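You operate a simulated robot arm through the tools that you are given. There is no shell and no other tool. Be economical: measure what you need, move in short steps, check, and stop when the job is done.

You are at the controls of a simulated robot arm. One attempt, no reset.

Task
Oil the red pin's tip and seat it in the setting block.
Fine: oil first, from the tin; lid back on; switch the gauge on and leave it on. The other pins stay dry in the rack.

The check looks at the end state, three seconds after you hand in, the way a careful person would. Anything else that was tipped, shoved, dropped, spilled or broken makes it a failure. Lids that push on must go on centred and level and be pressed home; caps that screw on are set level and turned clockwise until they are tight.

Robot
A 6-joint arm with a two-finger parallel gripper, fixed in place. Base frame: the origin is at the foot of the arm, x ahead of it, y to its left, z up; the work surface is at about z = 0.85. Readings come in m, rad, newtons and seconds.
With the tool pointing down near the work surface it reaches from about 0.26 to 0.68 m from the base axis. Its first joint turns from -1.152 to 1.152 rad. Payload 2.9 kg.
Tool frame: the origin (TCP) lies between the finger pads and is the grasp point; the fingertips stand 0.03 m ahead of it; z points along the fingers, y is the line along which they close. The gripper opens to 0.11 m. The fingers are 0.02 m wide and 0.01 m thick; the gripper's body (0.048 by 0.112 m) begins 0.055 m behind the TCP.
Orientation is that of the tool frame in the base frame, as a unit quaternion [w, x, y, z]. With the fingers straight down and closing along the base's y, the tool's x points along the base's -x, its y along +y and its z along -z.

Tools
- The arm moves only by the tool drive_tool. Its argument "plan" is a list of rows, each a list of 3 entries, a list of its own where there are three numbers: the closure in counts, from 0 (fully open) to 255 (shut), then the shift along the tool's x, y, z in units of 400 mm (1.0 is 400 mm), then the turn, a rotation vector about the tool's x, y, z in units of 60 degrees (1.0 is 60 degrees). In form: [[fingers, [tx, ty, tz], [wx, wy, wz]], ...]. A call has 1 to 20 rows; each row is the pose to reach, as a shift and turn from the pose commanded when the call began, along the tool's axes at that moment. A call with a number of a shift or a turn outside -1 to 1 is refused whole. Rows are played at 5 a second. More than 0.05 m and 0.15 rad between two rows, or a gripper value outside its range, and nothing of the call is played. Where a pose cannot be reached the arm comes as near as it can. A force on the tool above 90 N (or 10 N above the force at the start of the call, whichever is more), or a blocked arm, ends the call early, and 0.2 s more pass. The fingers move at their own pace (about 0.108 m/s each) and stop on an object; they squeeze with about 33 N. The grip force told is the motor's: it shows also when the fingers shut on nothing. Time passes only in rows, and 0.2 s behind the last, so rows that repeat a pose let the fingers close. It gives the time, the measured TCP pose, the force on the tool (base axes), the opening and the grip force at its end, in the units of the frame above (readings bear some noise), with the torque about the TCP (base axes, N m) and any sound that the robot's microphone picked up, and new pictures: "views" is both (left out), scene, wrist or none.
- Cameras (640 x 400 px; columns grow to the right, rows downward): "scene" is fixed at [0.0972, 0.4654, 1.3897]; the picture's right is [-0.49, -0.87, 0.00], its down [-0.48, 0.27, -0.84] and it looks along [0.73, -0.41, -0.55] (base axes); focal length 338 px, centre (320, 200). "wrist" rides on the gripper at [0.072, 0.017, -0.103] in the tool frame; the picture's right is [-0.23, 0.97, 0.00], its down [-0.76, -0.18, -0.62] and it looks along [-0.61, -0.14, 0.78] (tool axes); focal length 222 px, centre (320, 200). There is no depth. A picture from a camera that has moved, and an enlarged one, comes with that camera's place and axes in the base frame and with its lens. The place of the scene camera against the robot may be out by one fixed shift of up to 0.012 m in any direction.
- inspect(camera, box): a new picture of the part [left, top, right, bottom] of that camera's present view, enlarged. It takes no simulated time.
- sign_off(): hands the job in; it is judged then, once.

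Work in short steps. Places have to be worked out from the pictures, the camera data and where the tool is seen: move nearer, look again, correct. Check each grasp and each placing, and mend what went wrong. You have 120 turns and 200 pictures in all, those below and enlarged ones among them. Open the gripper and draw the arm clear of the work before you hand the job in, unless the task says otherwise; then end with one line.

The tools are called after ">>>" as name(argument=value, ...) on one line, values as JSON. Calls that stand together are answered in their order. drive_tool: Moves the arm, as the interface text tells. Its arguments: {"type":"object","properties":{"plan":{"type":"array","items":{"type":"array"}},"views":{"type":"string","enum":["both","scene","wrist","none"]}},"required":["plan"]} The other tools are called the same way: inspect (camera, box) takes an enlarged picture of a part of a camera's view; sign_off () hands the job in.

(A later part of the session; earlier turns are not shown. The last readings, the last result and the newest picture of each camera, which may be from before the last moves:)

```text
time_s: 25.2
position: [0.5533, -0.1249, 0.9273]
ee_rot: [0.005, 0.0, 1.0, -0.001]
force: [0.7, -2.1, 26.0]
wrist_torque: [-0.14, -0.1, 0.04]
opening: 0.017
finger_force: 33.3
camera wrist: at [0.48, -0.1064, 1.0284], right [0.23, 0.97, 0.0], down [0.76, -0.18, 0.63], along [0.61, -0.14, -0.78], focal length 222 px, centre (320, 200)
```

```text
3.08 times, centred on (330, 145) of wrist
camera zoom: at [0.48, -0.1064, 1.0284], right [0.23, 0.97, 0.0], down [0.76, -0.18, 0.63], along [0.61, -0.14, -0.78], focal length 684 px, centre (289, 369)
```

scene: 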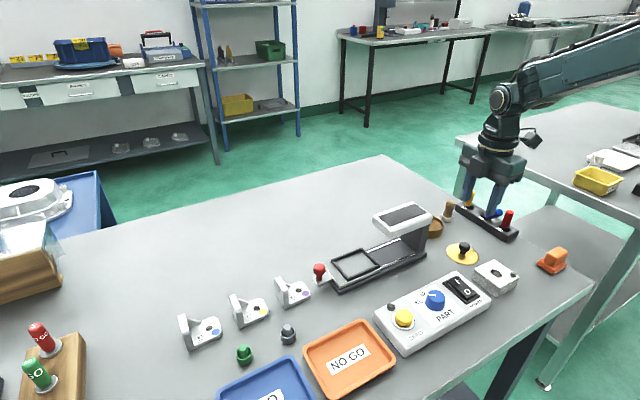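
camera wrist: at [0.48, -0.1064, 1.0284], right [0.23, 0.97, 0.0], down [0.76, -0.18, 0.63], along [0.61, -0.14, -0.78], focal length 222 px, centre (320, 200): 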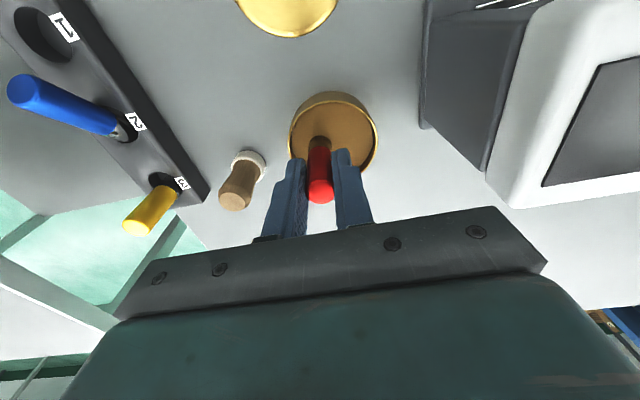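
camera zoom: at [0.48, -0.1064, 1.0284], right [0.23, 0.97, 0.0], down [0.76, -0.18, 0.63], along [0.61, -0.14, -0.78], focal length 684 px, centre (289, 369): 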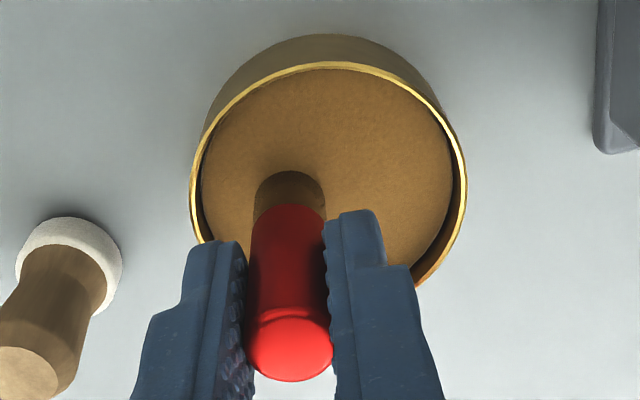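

The tip presses on the oil-soaked pad (26 N) and the metal now looks oiled brown. I'll dwell briefly, then lift straight out.

>>> drive_tool(plan=[[255, [0, 0, 0], [0, 0, 0]], [255, [0, 0, 0], [0, 0, 0]], [255, [0, 0, -0.04], [0, 0, 0]], [255, [0, 0, -0.1], [0, 0, 0]], [255, [0, 0, -0.2], [0, 0, 0]], [255, [0, 0, -0.2], [0, 0, 0]]], views="wrist")

>>> inspect(camera="scene", box=[400, 140, 480, 220])

>>> inspect(camera="wrist", box=[240, 80, 420, 210])

```text
time_s: 26.6
position: [0.5525, -0.1211, 1.0022]
ee_rot: [-0.001, 0.0, 1.0, 0.001]
force: [-0.3, 0.0, -0.8]
wrist_torque: [-0.03, 0.01, 0.02]
opening: 0.0164
finger_force: 33.1
camera wrist: at [0.4792, -0.1046, 1.106], right [0.23, 0.97, 0.0], down [0.76, -0.18, 0.62], along [0.61, -0.14, -0.78], focal length 222 px, centre (320, 200)
```

wrist: 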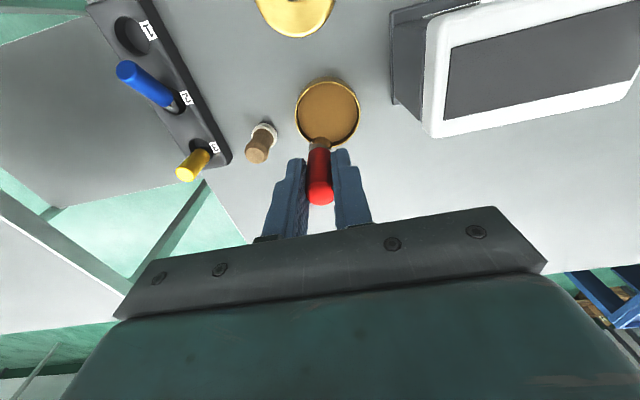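

```text
5.00 times, centred on (440, 180) of scene
camera zoom: at [0.0972, 0.4654, 1.3897], right [-0.49, -0.87, 0.0], down [-0.48, 0.27, -0.84], along [0.73, -0.41, -0.55], focal length 1691 px, centre (-280, 300)
```

zoom: 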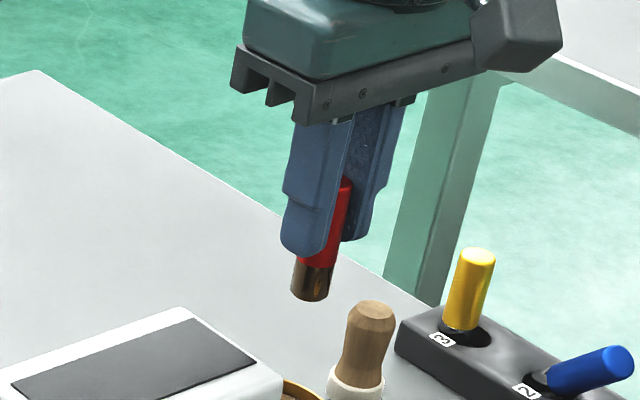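

```text
3.08 times, centred on (330, 145) of wrist
camera zoom: at [0.4792, -0.1046, 1.106], right [0.23, 0.97, 0.0], down [0.76, -0.18, 0.62], along [0.61, -0.14, -0.78], focal length 684 px, centre (289, 369)
```

zoom: 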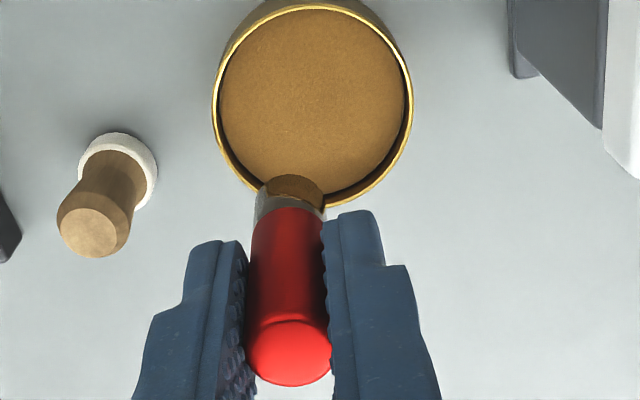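

The tip is oiled. Now I'll carry it over the setting block at about (0.356,-0.105), staying high.

>>> drive_tool(plan=[[255, [0.1, 0.0, 0], [0, 0, 0]], [255, [0.2, 0.01, 0], [0, 0, 0]], [255, [0.3, 0.02, 0], [0, 0, 0]], [255, [0.4, 0.03, 0], [0, 0, 0]], [255, [0.49, 0.04, 0], [0, 0, 0]], [255, [0.49, 0.04, 0], [0, 0, 0]]], views="wrist")

>>> inspect(camera="scene", box=[440, 180, 560, 300])

>>> inspect(camera="wrist", box=[240, 50, 440, 210])

```text
time_s: 28.0
position: [0.3542, -0.1082, 1.0043]
ee_rot: [0.0, 0.0, 1.0, 0.0]
force: [-0.1, 1.4, -0.7]
wrist_torque: [-0.03, 0.01, -0.04]
opening: 0.0168
finger_force: 33.3
camera wrist: at [0.2819, -0.0909, 1.1067], right [0.23, 0.97, 0.0], down [0.76, -0.18, 0.62], along [0.61, -0.14, -0.78], focal length 222 px, centre (320, 200)
```

wrist: 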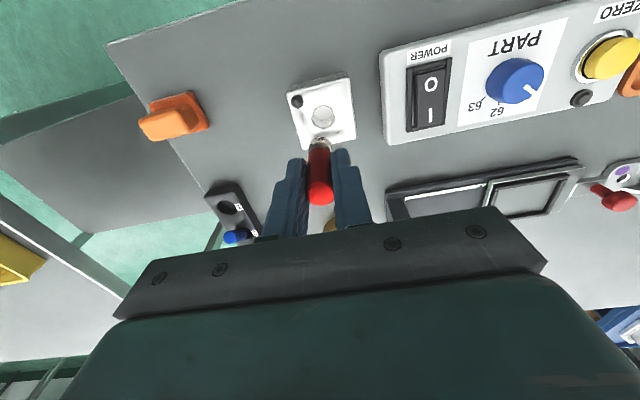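

```text
3.33 times, centred on (500, 240) of scene
camera zoom: at [0.0972, 0.4654, 1.3897], right [-0.49, -0.87, 0.0], down [-0.48, 0.27, -0.84], along [0.73, -0.41, -0.55], focal length 1127 px, centre (-280, 67)
```

zoom: 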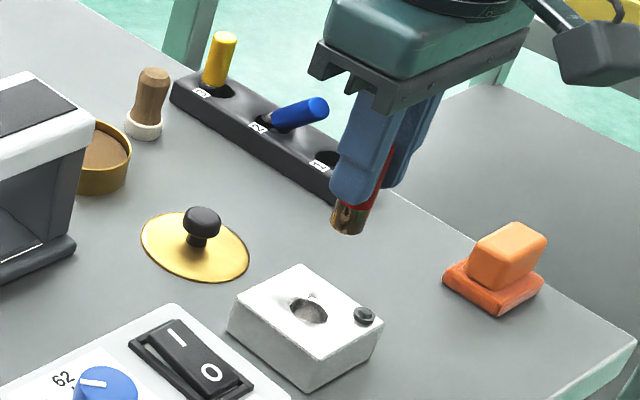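

```text
2.50 times, centred on (340, 130) of wrist
camera zoom: at [0.2819, -0.0909, 1.1067], right [0.23, 0.97, 0.0], down [0.76, -0.18, 0.62], along [0.61, -0.14, -0.78], focal length 555 px, centre (270, 375)
```

zoom: 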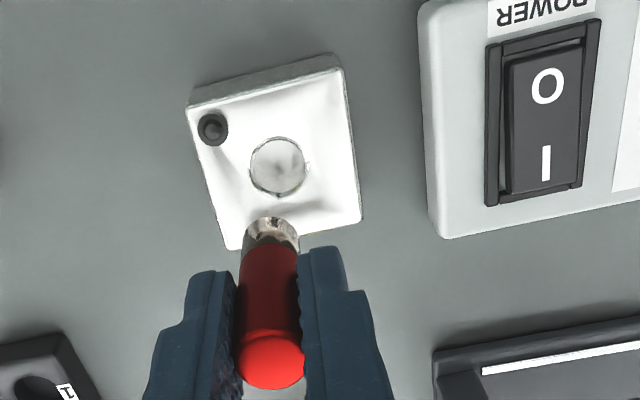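

The hole triangulates to (0.357,-0.1045) and is about 22 mm wide against the 17 mm pin, which tilts about 3.5°. I'll correct the tilt, centre over the hole and come down to just above it.

>>> drive_tool(plan=[[255, [-0.0075, 0.009, 0.05], [0, -0.06, 0]], [255, [-0.0075, 0.009, 0.1], [0, -0.06, 0]], [255, [-0.0075, 0.009, 0.145], [0, -0.06, 0]], [255, [-0.0075, 0.009, 0.145], [0, -0.06, 0]]], views="wrist")

>>> inspect(camera="scene", box=[450, 200, 550, 300])

>>> inspect(camera="wrist", box=[240, 70, 400, 210])

```text
time_s: 29.0
position: [0.3602, -0.1047, 0.9437]
ee_rot: [0.031, 0.0, 1.0, 0.0]
force: [-0.4, 0.2, -0.3]
wrist_torque: [-0.02, 0.0, -0.01]
opening: 0.0169
finger_force: 33.0
camera wrist: at [0.2815, -0.0865, 1.0427], right [0.23, 0.97, 0.01], down [0.72, -0.18, 0.67], along [0.66, -0.14, -0.74], focal length 222 px, centre (320, 200)
```

wrist: 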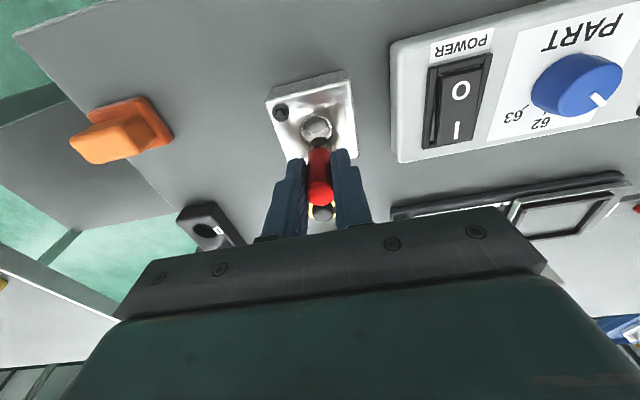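

```text
4.00 times, centred on (500, 250) of scene
camera zoom: at [0.0972, 0.4654, 1.3897], right [-0.49, -0.87, 0.0], down [-0.48, 0.27, -0.84], along [0.73, -0.41, -0.55], focal length 1353 px, centre (-400, 0)
```

zoom: 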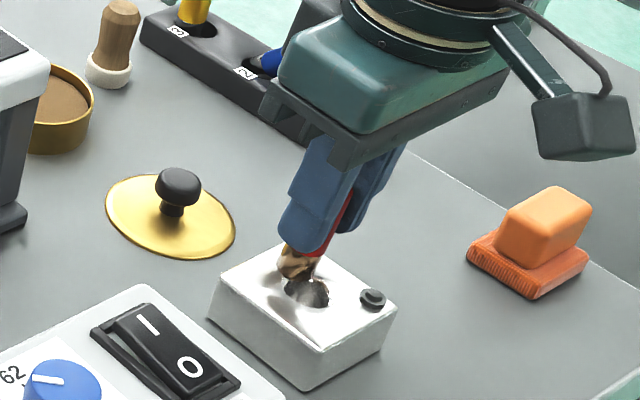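

```text
2.86 times, centred on (320, 140) of wrist
camera zoom: at [0.2815, -0.0865, 1.0427], right [0.23, 0.97, 0.01], down [0.72, -0.18, 0.67], along [0.66, -0.14, -0.74], focal length 635 px, centre (320, 371)
```

zoom: 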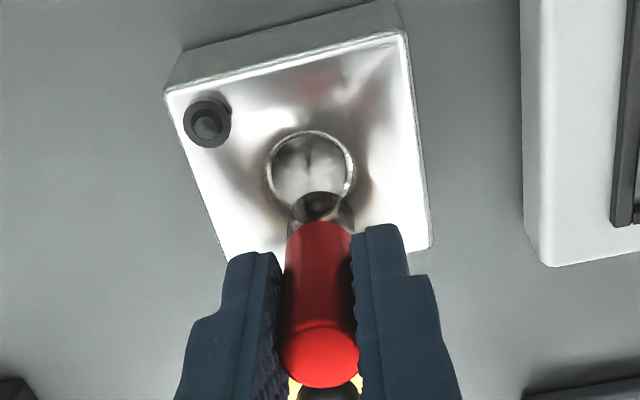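

I'll zoom in further to check whether the pin is upright.

>>> inspect(camera="scene", box=[505, 235, 555, 285])

>>> inspect(camera="scene", box=[510, 230, 550, 285])

```text
8.00 times, centred on (530, 260) of scene
camera zoom: at [0.0972, 0.4654, 1.3897], right [-0.49, -0.87, 0.0], down [-0.48, 0.27, -0.84], along [0.73, -0.41, -0.55], focal length 2705 px, centre (-1360, -280)
```

zoom: 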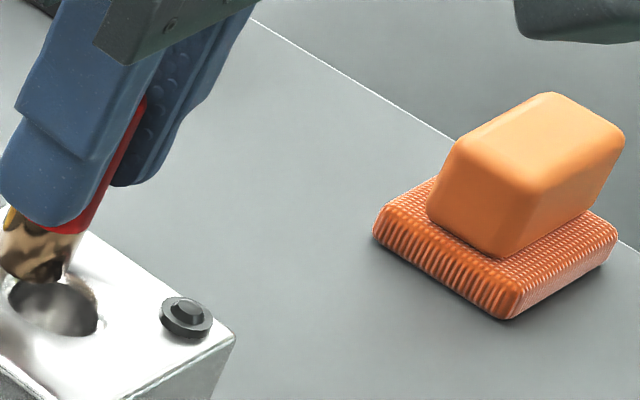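

```text
7.27 times, centred on (530, 258) of scene
camera zoom: at [0.0972, 0.4654, 1.3897], right [-0.49, -0.87, 0.0], down [-0.48, 0.27, -0.84], along [0.73, -0.41, -0.55], focal length 2459 px, centre (-1207, -218)
```

zoom: 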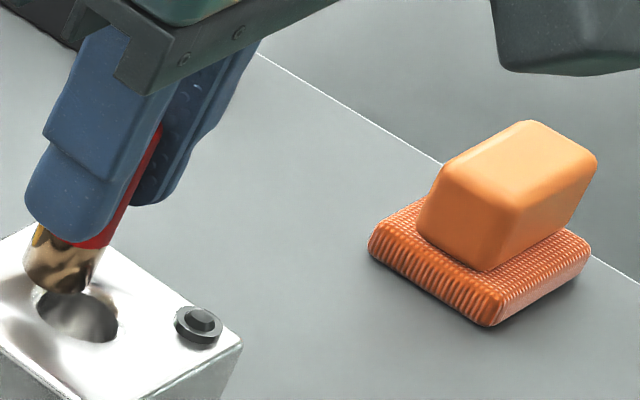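

The pin now leans about 1.8° the other way and sits about 3 mm too far in +x. I'll take out half of the tilt, shift -3 mm, and lower to the hole mouth.

>>> drive_tool(plan=[[255, [0.0075, -0.001, 0.0], [0, 0.03, 0]], [255, [0.0075, -0.001, 0.02], [0, 0.03, 0]], [255, [0.0075, -0.001, 0.035], [0, 0.03, 0]], [255, [0.0075, -0.001, 0.035], [0, 0.03, 0]]], views="wrist")

>>> inspect(camera="scene", box=[490, 235, 540, 285])

>>> inspect(camera="wrist", box=[240, 70, 400, 210])

```text
time_s: 30.0
position: [0.3551, -0.1059, 0.9303]
ee_rot: [0.013, 0.001, 1.0, 0.0]
force: [-16.9, -0.6, 3.2]
wrist_torque: [-0.02, 0.88, -0.02]
opening: 0.0165
finger_force: 32.8
camera wrist: at [0.2798, -0.0878, 1.0311], right [0.23, 0.97, 0.01], down [0.75, -0.18, 0.64], along [0.63, -0.14, -0.77], focal length 222 px, centre (320, 200)
```

wrist: 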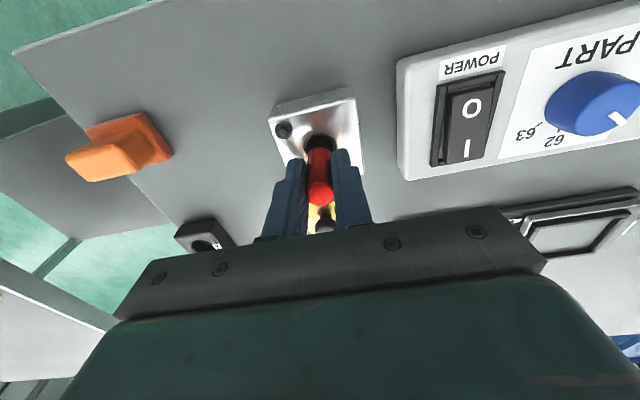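

```text
8.00 times, centred on (515, 260) of scene
camera zoom: at [0.0968, 0.4654, 1.3897], right [-0.49, -0.87, 0.0], down [-0.48, 0.27, -0.84], along [0.73, -0.41, -0.55], focal length 2705 px, centre (-1240, -280)
```

zoom: 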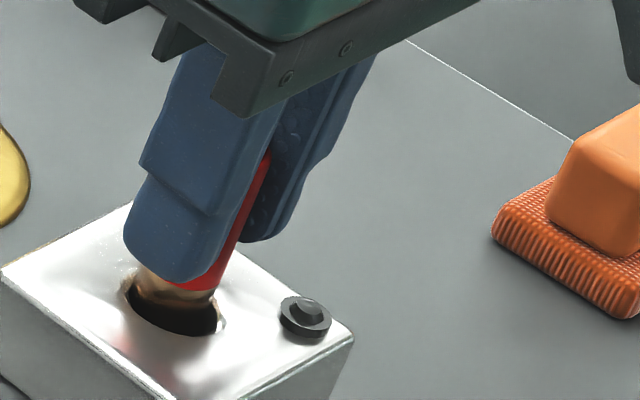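

```text
2.86 times, centred on (320, 140) of wrist
camera zoom: at [0.2798, -0.0878, 1.0311], right [0.23, 0.97, 0.01], down [0.75, -0.18, 0.64], along [0.63, -0.14, -0.77], focal length 635 px, centre (320, 371)
```

zoom: 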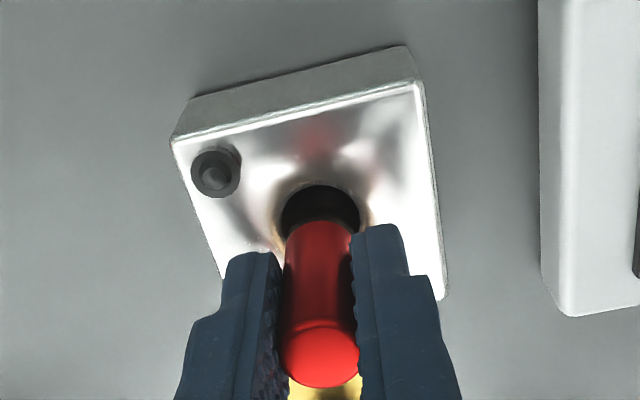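

The tip is in the hole mouth but rubs the +x side (-17 N in x). I'll shift -4 mm and check before going down.

>>> drive_tool(plan=[[255, [0.006, 0, -0.003], [0, 0, 0]], [255, [0.01, 0, -0.003], [0, 0, 0]], [255, [0.01, 0, 0.008], [0, 0, 0]], [255, [0.01, 0, 0.01], [0, 0, 0]]], views="wrist")

>>> inspect(camera="wrist", box=[240, 70, 400, 210])

>>> inspect(camera="scene", box=[490, 235, 540, 285])

```text
time_s: 31.0
position: [0.3539, -0.1054, 0.9281]
ee_rot: [0.017, 0.0, 1.0, 0.001]
force: [-0.3, -0.4, -0.6]
wrist_torque: [0.0, 0.01, 0.0]
opening: 0.0168
finger_force: 32.8
camera wrist: at [0.2779, -0.0876, 1.0282], right [0.23, 0.97, 0.01], down [0.74, -0.18, 0.65], along [0.63, -0.14, -0.76], focal length 222 px, centre (320, 200)
```

wrist: 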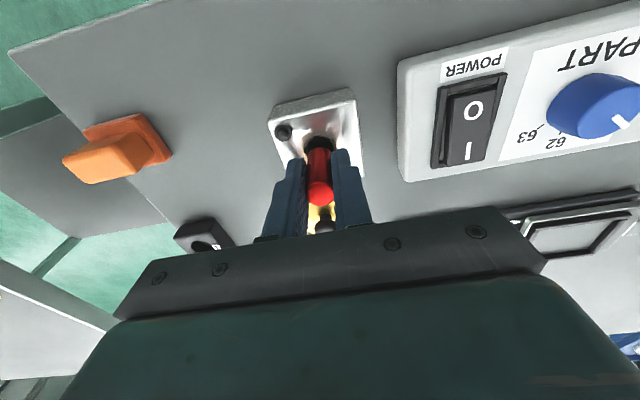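

```text
2.86 times, centred on (320, 140) of wrist
camera zoom: at [0.2779, -0.0876, 1.0282], right [0.23, 0.97, 0.01], down [0.74, -0.18, 0.65], along [0.63, -0.14, -0.76], focal length 635 px, centre (320, 371)
```

zoom: 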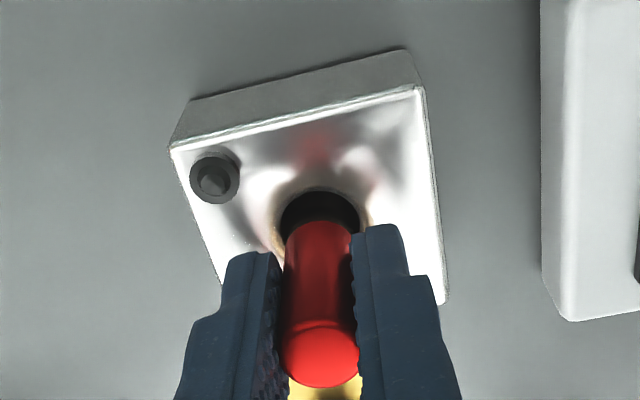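

```text
8.00 times, centred on (515, 260) of scene
camera zoom: at [0.0972, 0.4654, 1.3897], right [-0.49, -0.87, 0.0], down [-0.48, 0.27, -0.84], along [0.73, -0.41, -0.55], focal length 2705 px, centre (-1240, -280)
```

zoom: 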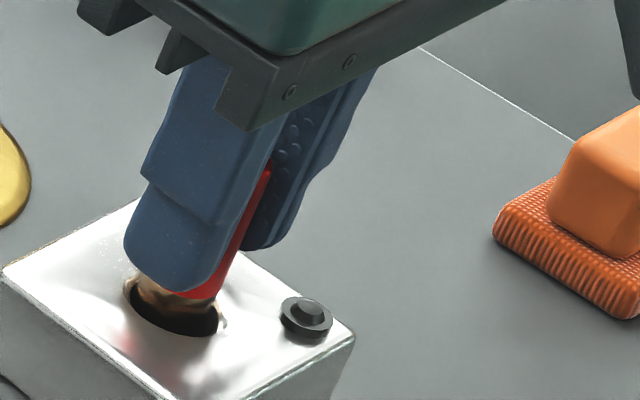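

Force is now zero and the tip is in the hole. Lowering further.

>>> drive_tool(plan=[[255, [0.002, 0, 0.01], [0, 0, 0]], [255, [0.003, 0, 0.02], [0, 0, 0]], [255, [0.003, 0, 0.02], [0, 0, 0]]], views="none")

>>> inspect(camera="scene", box=[490, 235, 540, 285])

```text
time_s: 31.8
position: [0.3521, -0.1059, 0.9197]
ee_rot: [0.016, 0.0, 1.0, 0.001]
force: [0.7, 0.4, -1.4]
wrist_torque: [-0.02, -0.03, 0.02]
opening: 0.0168
finger_force: 32.8
```

```text
8.00 times, centred on (515, 260) of scene
camera zoom: at [0.0972, 0.4654, 1.3897], right [-0.49, -0.87, 0.0], down [-0.48, 0.27, -0.84], along [0.73, -0.41, -0.55], focal length 2705 px, centre (-1240, -280)
```

zoom: 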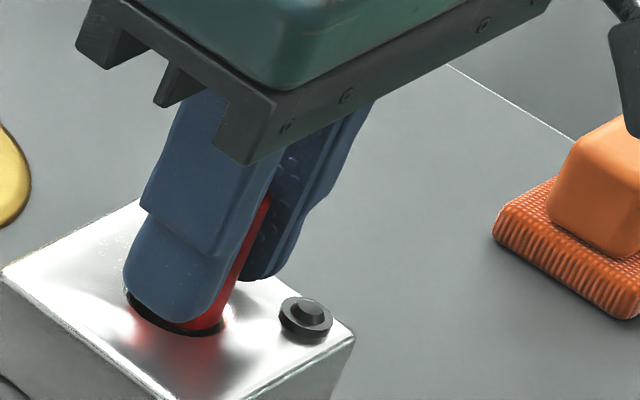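

The pin slides in freely and the fingertips are nearly at the block top. I'll lower 2 mm more and check the force before releasing.

>>> drive_tool(plan=[[255, [0, 0, 0.006], [0, 0, 0]], [255, [0, 0, 0.006], [0, 0, 0]]], views="none")

>>> inspect(camera="scene", box=[490, 235, 540, 285])

```text
time_s: 32.4
position: [0.3507, -0.1064, 0.9177]
ee_rot: [0.016, 0.0, 1.0, 0.0]
force: [0.9, -0.1, 0.7]
wrist_torque: [-0.01, -0.03, 0.01]
opening: 0.0168
finger_force: 33.0
```

```text
8.00 times, centred on (515, 260) of scene
camera zoom: at [0.0972, 0.4654, 1.3897], right [-0.49, -0.87, 0.0], down [-0.48, 0.27, -0.84], along [0.73, -0.41, -0.55], focal length 2705 px, centre (-1240, -280)
```

zoom: 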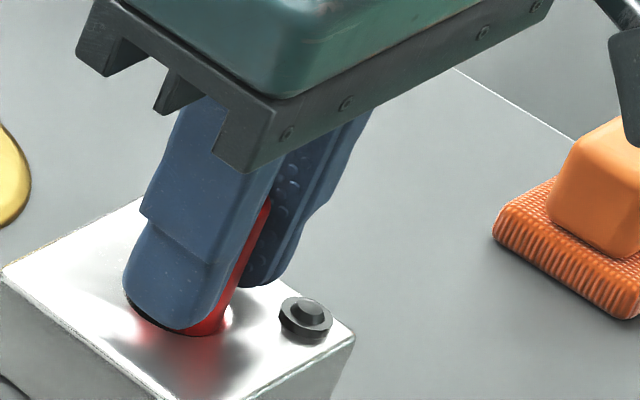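

Releasing with a small opening so the pin settles.

>>> drive_tool(plan=[[205, [0, 0, 0], [0, 0, 0]], [180, [0, 0, 0], [0, 0, 0]], [180, [0, 0, 0], [0, 0, 0]], [180, [0, 0, -0.02], [0, 0, 0]]], views="wrist")

>>> inspect(camera="wrist", box=[240, 70, 400, 210])

>>> inspect(camera="scene", box=[490, 235, 540, 285])

```text
time_s: 33.4
position: [0.3509, -0.1064, 0.9252]
ee_rot: [0.016, 0.0, 1.0, -0.001]
force: [-0.2, 0.1, 0.2]
wrist_torque: [0.0, 0.0, 0.0]
opening: 0.0326
finger_force: 0.0
camera wrist: at [0.2756, -0.0882, 1.0261], right [0.23, 0.97, 0.01], down [0.74, -0.18, 0.65], along [0.63, -0.14, -0.76], focal length 222 px, centre (320, 200)
```

wrist: 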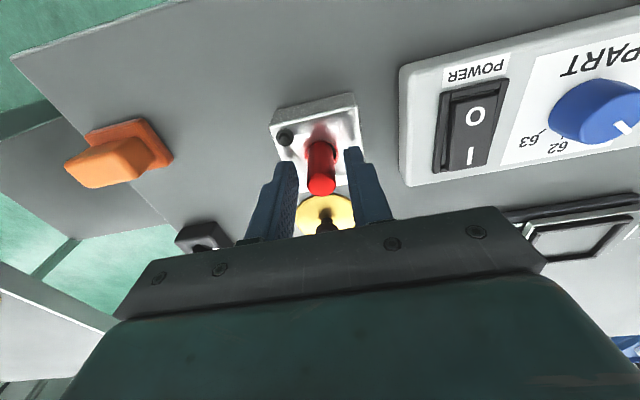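

```text
2.86 times, centred on (320, 140) of wrist
camera zoom: at [0.2756, -0.0882, 1.0261], right [0.23, 0.97, 0.01], down [0.74, -0.18, 0.65], along [0.63, -0.14, -0.76], focal length 635 px, centre (320, 371)
```

zoom: 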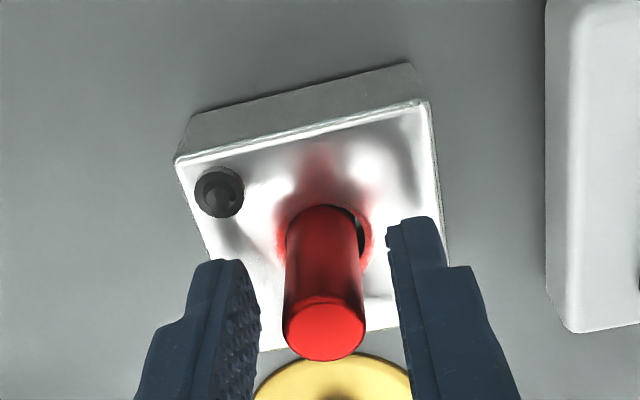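

```text
8.00 times, centred on (515, 260) of scene
camera zoom: at [0.0972, 0.4654, 1.3897], right [-0.49, -0.87, 0.0], down [-0.48, 0.27, -0.84], along [0.73, -0.41, -0.55], focal length 2705 px, centre (-1240, -280)
```

zoom: 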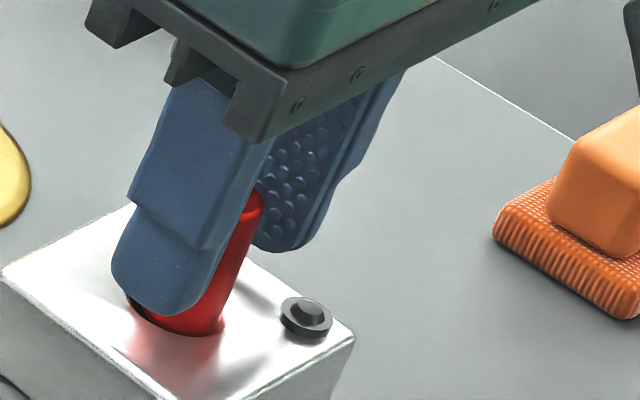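

I'll rise a few centimetres and check how the pin sits.

>>> drive_tool(plan=[[180, [0, 0, -0.06], [0, 0, 0]], [180, [0, 0, -0.12], [0, 0, 0]], [180, [0, 0, -0.17], [0, -0.03, 0]], [180, [0, 0, -0.17], [0, -0.03, 0]]], views="wrist")

>>> inspect(camera="wrist", box=[240, 70, 400, 210])

>>> inspect(camera="scene", box=[470, 225, 540, 295])

```text
time_s: 34.4
position: [0.3487, -0.1059, 0.9916]
ee_rot: [0.031, 0.0, 1.0, 0.0]
force: [-0.1, 0.3, -0.2]
wrist_torque: [-0.03, 0.0, 0.0]
opening: 0.0325
finger_force: 0.1
camera wrist: at [0.2713, -0.0881, 1.0904], right [0.23, 0.97, 0.01], down [0.72, -0.18, 0.67], along [0.65, -0.14, -0.74], focal length 222 px, centre (320, 200)
```

wrist: 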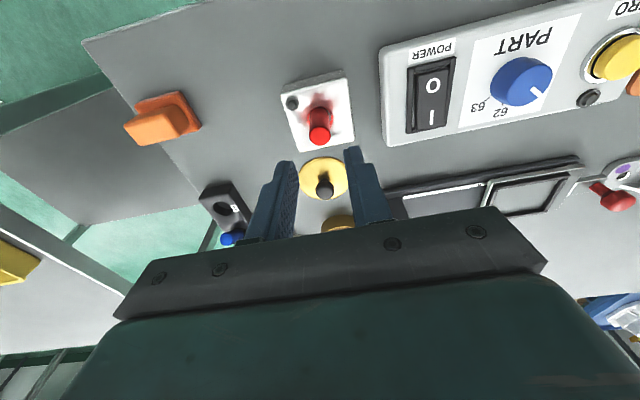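

```text
2.86 times, centred on (320, 140) of wrist
camera zoom: at [0.2713, -0.0881, 1.0904], right [0.23, 0.97, 0.01], down [0.72, -0.18, 0.67], along [0.65, -0.14, -0.74], focal length 635 px, centre (320, 371)
```

zoom: 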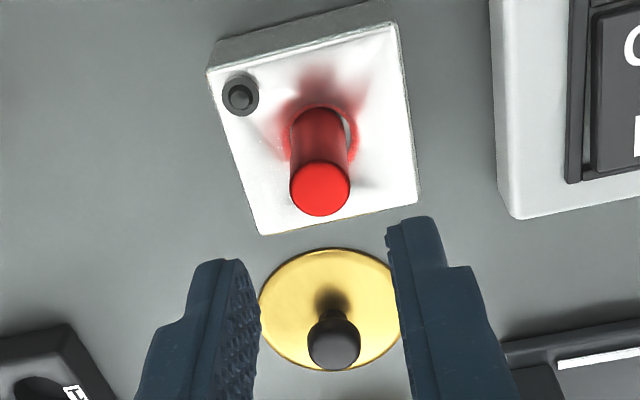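

```text
5.71 times, centred on (505, 260) of scene
camera zoom: at [0.0972, 0.4654, 1.3897], right [-0.49, -0.87, 0.0], down [-0.48, 0.27, -0.84], along [0.73, -0.41, -0.55], focal length 1932 px, centre (-737, -143)
```

zoom: 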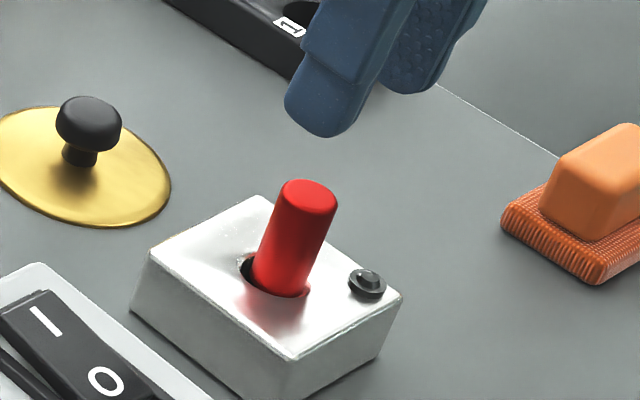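

The pin stands in the hole. I'll straighten the tool, close the fingers and press lightly on the pin's top to be sure it is fully seated.

>>> drive_tool(plan=[[255, [-0.003, 0.002, 0.0], [0, 0.03, 0]], [255, [-0.005, 0.002, 0.03], [0, 0.06, 0]], [255, [-0.005, 0.002, 0.06], [0, 0.06, 0]], [255, [-0.005, 0.002, 0.06], [0, 0.06, 0]]], views="wrist")

>>> inspect(camera="scene", box=[470, 225, 540, 295])

>>> inspect(camera="wrist", box=[240, 70, 400, 210])

```text
time_s: 35.4
position: [0.3527, -0.1036, 0.9688]
ee_rot: [0.0, 0.0, 1.0, 0.0]
force: [-0.4, 0.3, 0.0]
wrist_torque: [0.02, 0.01, -0.02]
opening: 0.0001
finger_force: 32.9
camera wrist: at [0.2807, -0.0873, 1.0715], right [0.23, 0.97, 0.0], down [0.76, -0.18, 0.62], along [0.61, -0.14, -0.78], focal length 222 px, centre (320, 200)
```

wrist: 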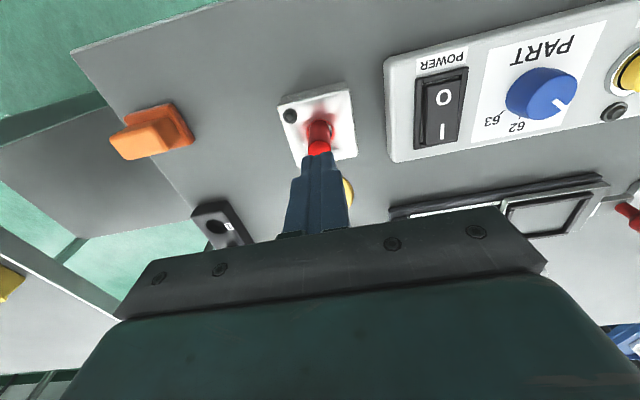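

```text
5.71 times, centred on (505, 260) of scene
camera zoom: at [0.0972, 0.4654, 1.3897], right [-0.49, -0.87, 0.0], down [-0.48, 0.27, -0.84], along [0.73, -0.41, -0.55], focal length 1932 px, centre (-737, -143)
```

zoom: 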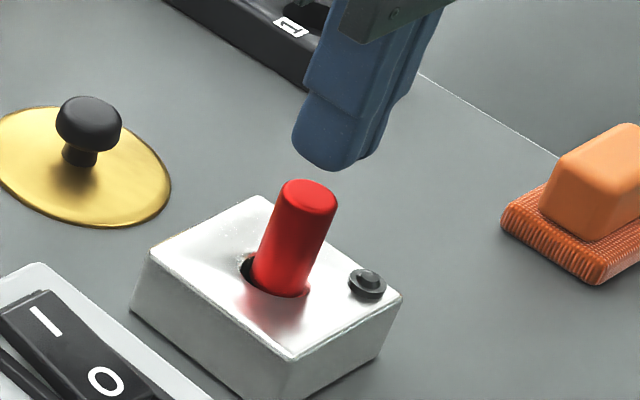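

```text
2.86 times, centred on (320, 140) of wrist
camera zoom: at [0.2807, -0.0873, 1.0715], right [0.23, 0.97, 0.0], down [0.76, -0.18, 0.62], along [0.61, -0.14, -0.78], focal length 635 px, centre (320, 371)
```

zoom: 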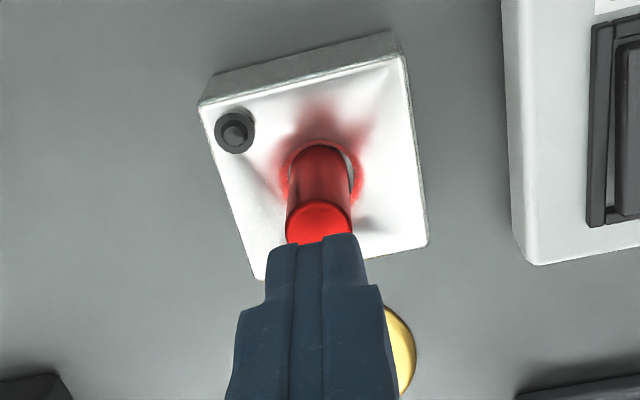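

Aligned over the pin's top. Lowering gently until there is contact.

>>> drive_tool(plan=[[255, [0, 0, 0.02], [0, 0, 0]], [255, [0, 0, 0.036], [0, 0, 0]], [255, [0, 0, 0.036], [0, 0, 0]]], views="none")

>>> drive_tool(plan=[[255, [0, 0, 0.004], [0, 0, 0]], [255, [0, 0, 0.008], [0, 0, 0]], [255, [0, 0, 0.008], [0, 0, 0]]], views="none")

```text
time_s: 36.2
position: [0.3529, -0.1043, 0.9551]
ee_rot: [0.0, 0.0, 1.0, 0.001]
force: [0.9, 0.2, -0.1]
wrist_torque: [0.0, 0.02, -0.01]
opening: 0.0
finger_force: 32.9
```

```text
time_s: 37.0
position: [0.3521, -0.1046, 0.9514]
ee_rot: [-0.001, 0.0, 1.0, -0.001]
force: [-0.8, -0.1, 0.1]
wrist_torque: [-0.03, 0.0, -0.02]
opening: 0.0
finger_force: 32.3
```

>>> drive_tool(plan=[[255, [0, 0, 0.004], [0, 0, 0]], [255, [0, 0, 0.008], [0, 0, 0]], [255, [0, 0, 0.008], [0, 0, 0]]], views="none")

>>> inspect(camera="scene", box=[470, 225, 540, 295])

```text
time_s: 37.8
position: [0.3542, -0.1052, 0.9484]
ee_rot: [0.003, 0.001, 1.0, -0.001]
force: [-4.7, 0.9, 37.7]
wrist_torque: [0.09, 0.32, 0.02]
opening: 0.0
finger_force: 33.4
```

```text
5.71 times, centred on (505, 260) of scene
camera zoom: at [0.0967, 0.4655, 1.3897], right [-0.49, -0.87, 0.0], down [-0.48, 0.27, -0.84], along [0.73, -0.41, -0.55], focal length 1932 px, centre (-737, -143)
```

zoom: 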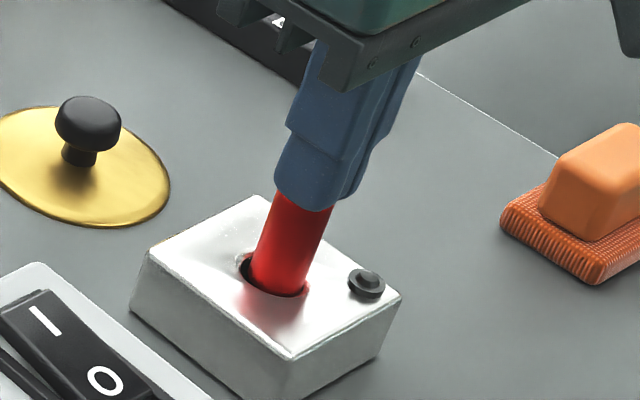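

The press is firm at 38 N with the top at z 0.918, so the pin is bottomed. I'll rise, rotate the gripper and go above the lid's knob.

>>> drive_tool(plan=[[255, [0, 0, -0.05], [0, 0, 0]], [255, [0, 0, -0.12], [0, 0, 0]], [255, [0, 0, -0.2], [0, 0, 0]], [139, [-0.03, -0.01, -0.2], [0, 0, -0.125]], [139, [-0.06, -0.02, -0.2], [0, 0, -0.25]], [139, [-0.09, -0.03, -0.2], [0, 0, -0.375]], [139, [-0.12, -0.04, -0.2], [0, 0, -0.5]], [139, [-0.15, -0.05, -0.2], [0, 0, -0.625]], [139, [-0.18, -0.05, -0.2], [0, 0, -0.75]], [139, [-0.21, -0.05, -0.2], [0, 0, -0.875]], [139, [-0.245, -0.05, -0.2], [0, 0, -1.0]]], views="none")

>>> drive_tool(plan=[[139, [0, 0, 0], [0, 0, -0.125]], [139, [0, 0, 0], [0, 0, -0.25]], [139, [0, 0, 0], [0, 0, -0.375]], [139, [0, 0, 0], [0, 0, -0.5]], [139, [0, 0, 0], [0, 0, -0.5]]], views="both")

>>> inspect(camera="scene", box=[440, 205, 540, 295])

```text
time_s: 40.2
position: [0.4522, -0.1247, 1.0278]
ee_rot: [0.0, -0.502, 0.865, -0.001]
force: [0.5, -0.3, -0.2]
wrist_torque: [0.02, 0.0, 0.0]
opening: 0.0501
finger_force: 0.0
```

```text
time_s: 41.4
position: [0.4511, -0.1255, 1.0277]
ee_rot: [0.0, 0.708, -0.706, 0.001]
force: [0.2, 0.1, -0.7]
wrist_torque: [0.0, 0.0, -0.01]
opening: 0.0504
finger_force: 0.0
camera wrist: at [0.4339, -0.1971, 1.1301], right [-0.97, 0.23, 0.0], down [0.18, 0.76, 0.62], along [0.14, 0.61, -0.78], focal length 222 px, centre (320, 200)
```

scene: 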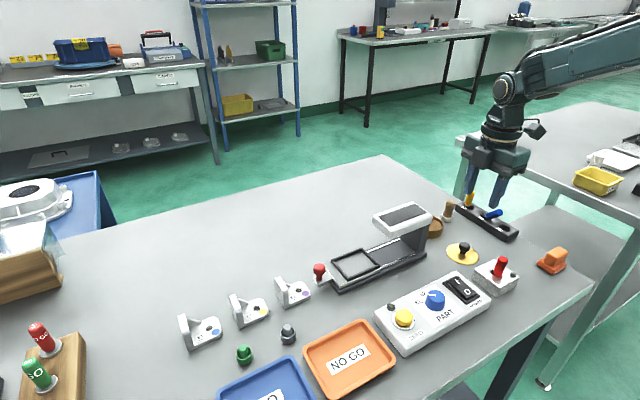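
wrist: 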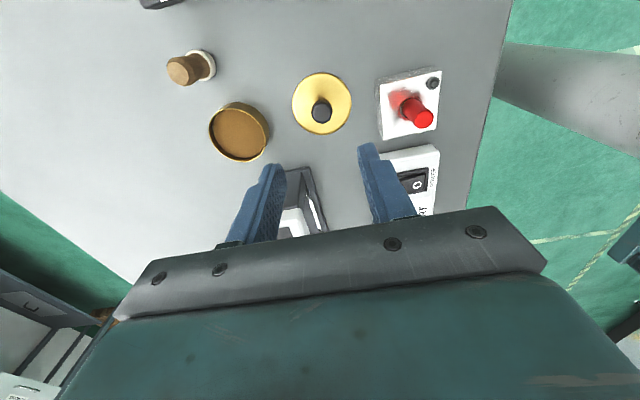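

```text
4.44 times, centred on (490, 250) of scene
camera zoom: at [0.0972, 0.4654, 1.3897], right [-0.49, -0.87, 0.0], down [-0.48, 0.27, -0.84], along [0.73, -0.41, -0.55], focal length 1503 px, centre (-436, -22)
```

zoom: 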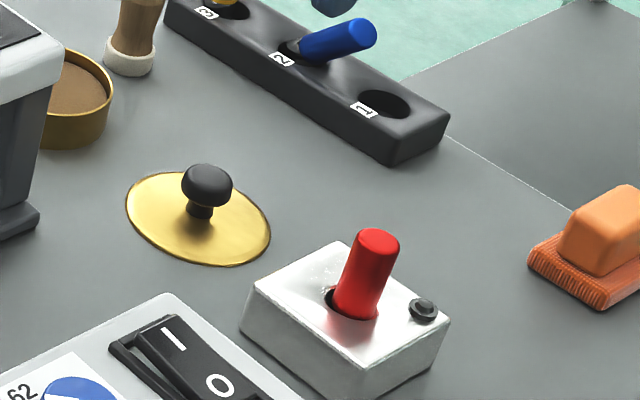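

Everything stands well and the lid's knob is under the gripper. Descending to the same grip as before.

>>> drive_tool(plan=[[139, [0, 0, 0.1], [0, 0, 0]], [139, [0, 0, 0.2], [0, 0, 0]], [139, [0, 0, 0.26], [0, 0, 0]], [139, [0, 0, 0.3], [0, 0, 0]], [139, [0, 0, 0.332], [0, 0, 0]], [139, [0, 0, 0.332], [0, 0, 0]]], views="wrist")

>>> inspect(camera="wrist", box=[240, 80, 400, 230])

>>> inspect(camera="scene", box=[430, 210, 500, 270])

```text
time_s: 42.8
position: [0.4518, -0.1251, 0.8934]
ee_rot: [0.001, 0.707, -0.707, -0.001]
force: [-0.4, -0.4, -0.2]
wrist_torque: [0.01, 0.03, -0.03]
opening: 0.0498
finger_force: 0.0
camera wrist: at [0.4349, -0.1963, 0.9967], right [-0.97, 0.23, 0.0], down [0.18, 0.76, 0.62], along [0.14, 0.61, -0.78], focal length 222 px, centre (320, 200)
```

wrist: 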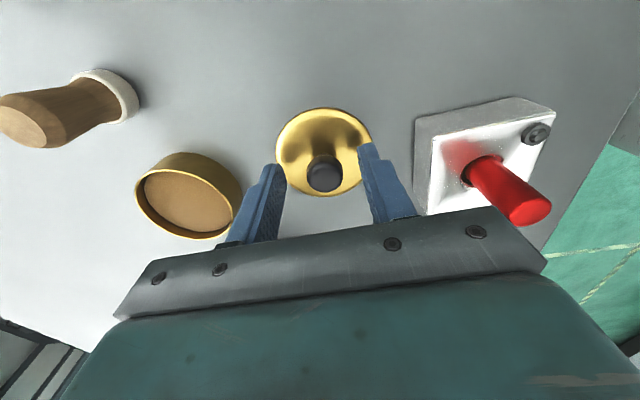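

```text
2.67 times, centred on (320, 155) of wrist
camera zoom: at [0.4349, -0.1963, 0.9967], right [-0.97, 0.23, 0.0], down [0.18, 0.76, 0.62], along [0.14, 0.61, -0.78], focal length 592 px, centre (320, 320)
```

zoom: 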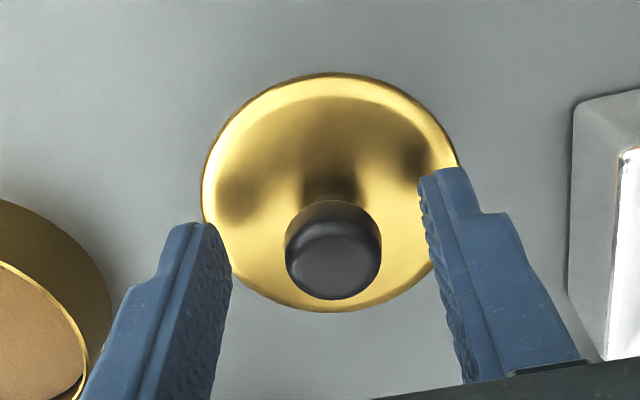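

```text
6.67 times, centred on (465, 240) of scene
camera zoom: at [0.0972, 0.4654, 1.3897], right [-0.49, -0.87, 0.0], down [-0.48, 0.27, -0.84], along [0.73, -0.41, -0.55], focal length 2254 px, centre (-647, -67)
```

zoom: 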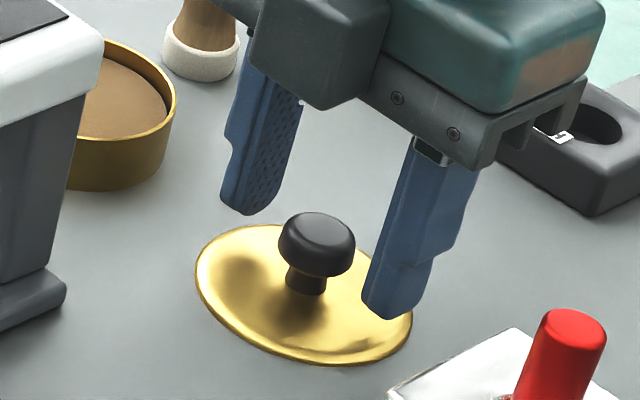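

The knob is about 1.5 mm toward -x. Nudge and grip.

>>> drive_tool(plan=[[139, [0, 0.004, 0], [0, 0, 0]], [180, [0, 0.004, 0], [0, 0, 0]], [255, [0, 0.004, 0], [0, 0, 0]], [255, [0, 0.004, 0], [0, 0, 0]], [255, [0, 0.004, 0], [0, 0, 0]]], views="none")

>>> drive_tool(plan=[[255, [0, 0, -0.05], [0, 0, 0]], [255, [0, 0, -0.12], [0, 0, 0]], [255, [0, 0, -0.2], [0, 0, 0]], [255, [0, 0, -0.2], [0, 0, 0]]], views="wrist")

>>> inspect(camera="wrist", box=[160, 80, 400, 230])

>>> inspect(camera="scene", box=[420, 180, 500, 260])

```text
time_s: 44.0
position: [0.4517, -0.1251, 0.8945]
ee_rot: [0.0, -0.707, 0.708, -0.001]
force: [-1.0, -0.2, 2.0]
wrist_torque: [-0.01, 0.07, 0.01]
opening: 0.0234
finger_force: 32.9
```

```text
time_s: 45.0
position: [0.4515, -0.1242, 0.977]
ee_rot: [0.0, -0.707, 0.708, 0.0]
force: [0.1, 0.5, -0.7]
wrist_torque: [0.02, 0.0, 0.01]
opening: 0.0234
finger_force: 33.0
camera wrist: at [0.4343, -0.1967, 1.0786], right [-0.97, 0.23, 0.0], down [0.18, 0.76, 0.62], along [0.14, 0.61, -0.78], focal length 222 px, centre (320, 200)
```

wrist: 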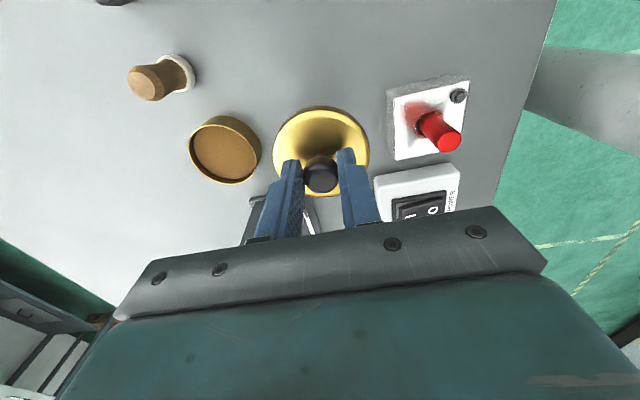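

```text
2.67 times, centred on (280, 155) of wrist
camera zoom: at [0.4343, -0.1967, 1.0786], right [-0.97, 0.23, 0.0], down [0.18, 0.76, 0.62], along [0.14, 0.61, -0.78], focal length 592 px, centre (427, 320)
```

zoom: 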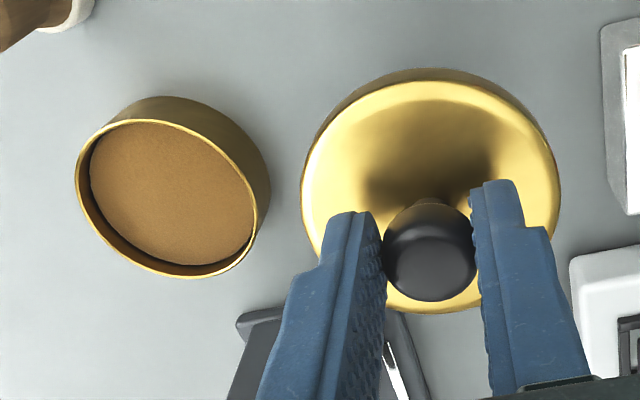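

```text
5.00 times, centred on (460, 220) of scene
camera zoom: at [0.0972, 0.4654, 1.3897], right [-0.49, -0.87, 0.0], down [-0.48, 0.27, -0.84], along [0.73, -0.41, -0.55], focal length 1691 px, centre (-380, 100)
```

zoom: 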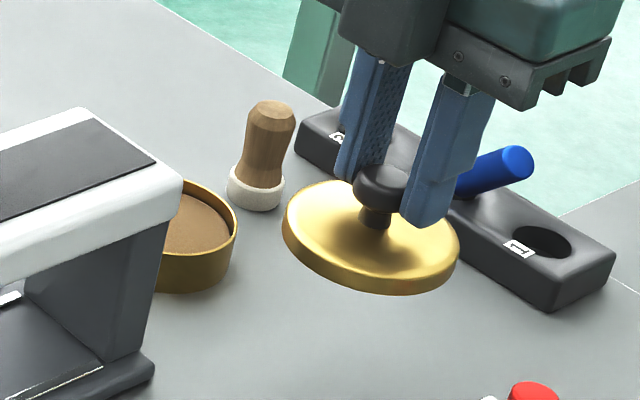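

The lid is held as before and the tin hasn't moved. I'll carry it back to the recorded home (0.5535,-0.120) and stop just above the rim.

>>> drive_tool(plan=[[255, [-0.002, -0.06, 0], [0, 0, 0]], [255, [-0.005, -0.13, 0], [0, 0, 0]], [255, [-0.01, -0.2, 0], [0, 0, 0]], [255, [-0.0125, -0.256, 0], [0, 0, 0]], [255, [-0.0125, -0.256, 0.05], [0, 0, 0]], [255, [-0.0125, -0.256, 0.105], [0, 0, 0]], [255, [-0.0125, -0.256, 0.105], [0, 0, 0]]], views="wrist")

>>> inspect(camera="wrist", box=[240, 80, 400, 230])

>>> inspect(camera="scene", box=[400, 190, 470, 250])

```text
time_s: 46.6
position: [0.5528, -0.1206, 0.9304]
ee_rot: [0.0, 0.707, -0.707, 0.0]
force: [0.6, 0.2, -0.3]
wrist_torque: [0.0, 0.03, -0.02]
opening: 0.0232
finger_force: 33.1
camera wrist: at [0.5351, -0.1927, 1.0334], right [-0.97, 0.23, 0.0], down [0.18, 0.76, 0.62], along [0.14, 0.61, -0.78], focal length 222 px, centre (320, 200)
```

wrist: 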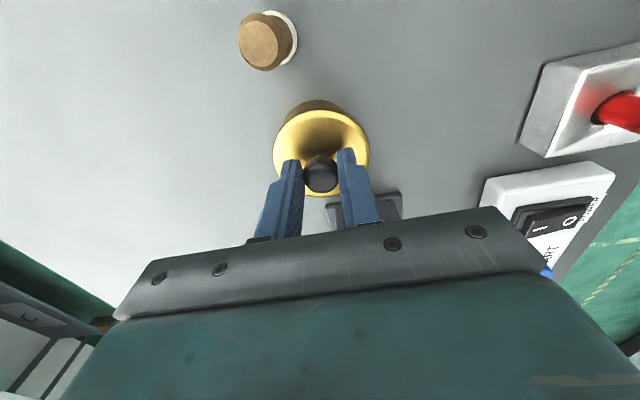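

```text
2.67 times, centred on (320, 155) of wrist
camera zoom: at [0.5351, -0.1927, 1.0334], right [-0.97, 0.23, 0.0], down [0.18, 0.76, 0.62], along [0.14, 0.61, -0.78], focal length 592 px, centre (320, 320)
```

zoom: 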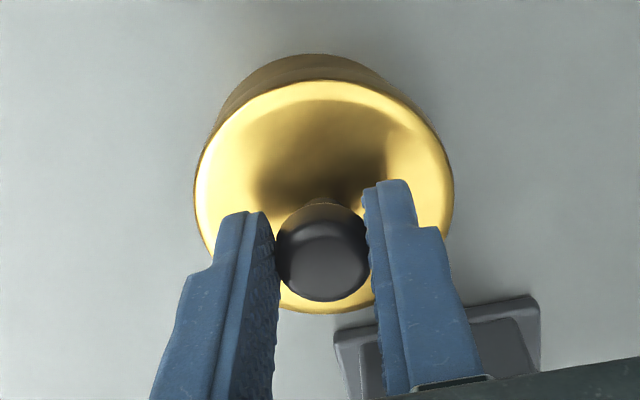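

```text
6.67 times, centred on (435, 220) of scene
camera zoom: at [0.0972, 0.4654, 1.3897], right [-0.49, -0.87, 0.0], down [-0.48, 0.27, -0.84], along [0.73, -0.41, -0.55], focal length 2254 px, centre (-447, 67)
```

zoom: 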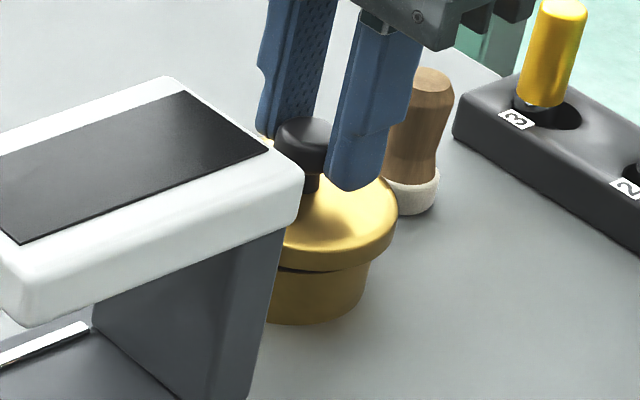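

The lid is centred just above the tin. Lowering slowly to contact.

>>> drive_tool(plan=[[255, [0, 0, 0.01], [0, 0, 0]], [255, [0, 0, 0.02], [0, 0, 0]], [255, [0, 0, 0.024], [0, 0, 0]], [255, [0, 0, 0.024], [0, 0, 0]]], views="none")

```text
time_s: 47.6
position: [0.5508, -0.1213, 0.9239]
ee_rot: [0.0, -0.707, 0.707, 0.001]
force: [0.5, 0.0, -0.7]
wrist_torque: [0.0, 0.01, -0.03]
opening: 0.0234
finger_force: 33.4
```

>>> drive_tool(plan=[[255, [-0.0015, -0.002, 0.004], [0, 0, 0]], [255, [-0.0015, -0.002, 0.008], [0, 0, 0]], [255, [-0.0015, -0.002, 0.008], [0, 0, 0]]], views="none")

>>> inspect(camera="scene", box=[400, 190, 470, 250])

```text
time_s: 48.4
position: [0.5531, -0.1199, 0.9198]
ee_rot: [0.0, 0.707, -0.707, 0.001]
force: [-0.5, -0.5, -1.0]
wrist_torque: [0.03, 0.0, -0.02]
opening: 0.0233
finger_force: 33.0
```

```text
6.67 times, centred on (435, 220) of scene
camera zoom: at [0.0972, 0.4654, 1.3897], right [-0.49, -0.87, 0.0], down [-0.48, 0.27, -0.84], along [0.73, -0.41, -0.55], focal length 2254 px, centre (-447, 67)
```

zoom: 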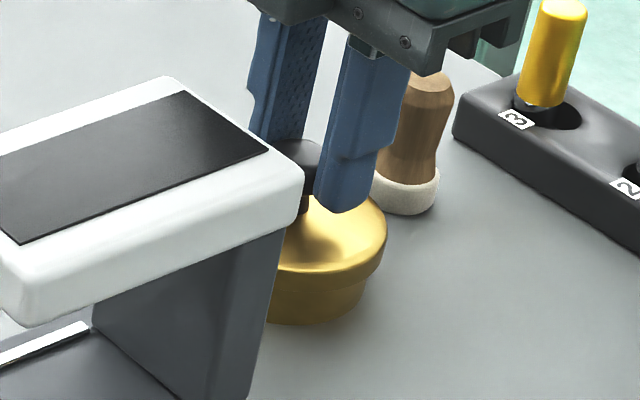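

Nearly home with no load yet. I'll press down in small steps, listening for the snap.

>>> drive_tool(plan=[[255, [0, 0, 0.004], [0, 0, 0]], [255, [0, 0, 0.009], [0, 0, 0]], [255, [0, 0, 0.009], [0, 0, 0]]], views="none")

```text
time_s: 49.2
position: [0.5539, -0.1201, 0.9184]
ee_rot: [-0.001, 0.708, -0.706, 0.001]
force: [1.4, -2.3, 8.4]
wrist_torque: [0.03, -0.01, 0.0]
opening: 0.0235
finger_force: 33.4
```

>>> drive_tool(plan=[[255, [0, 0, 0.005], [0, 0, 0]], [255, [0, 0, 0.01], [0, 0, 0]], [255, [0, 0, 0.01], [0, 0, 0]]], views="none")

```text
time_s: 50.0
position: [0.5537, -0.1178, 0.9175]
ee_rot: [0.002, -0.707, 0.708, -0.003]
force: [-10.2, -2.2, 40.2]
wrist_torque: [0.18, 0.31, 0.04]
opening: 0.0234
finger_force: 32.9
```

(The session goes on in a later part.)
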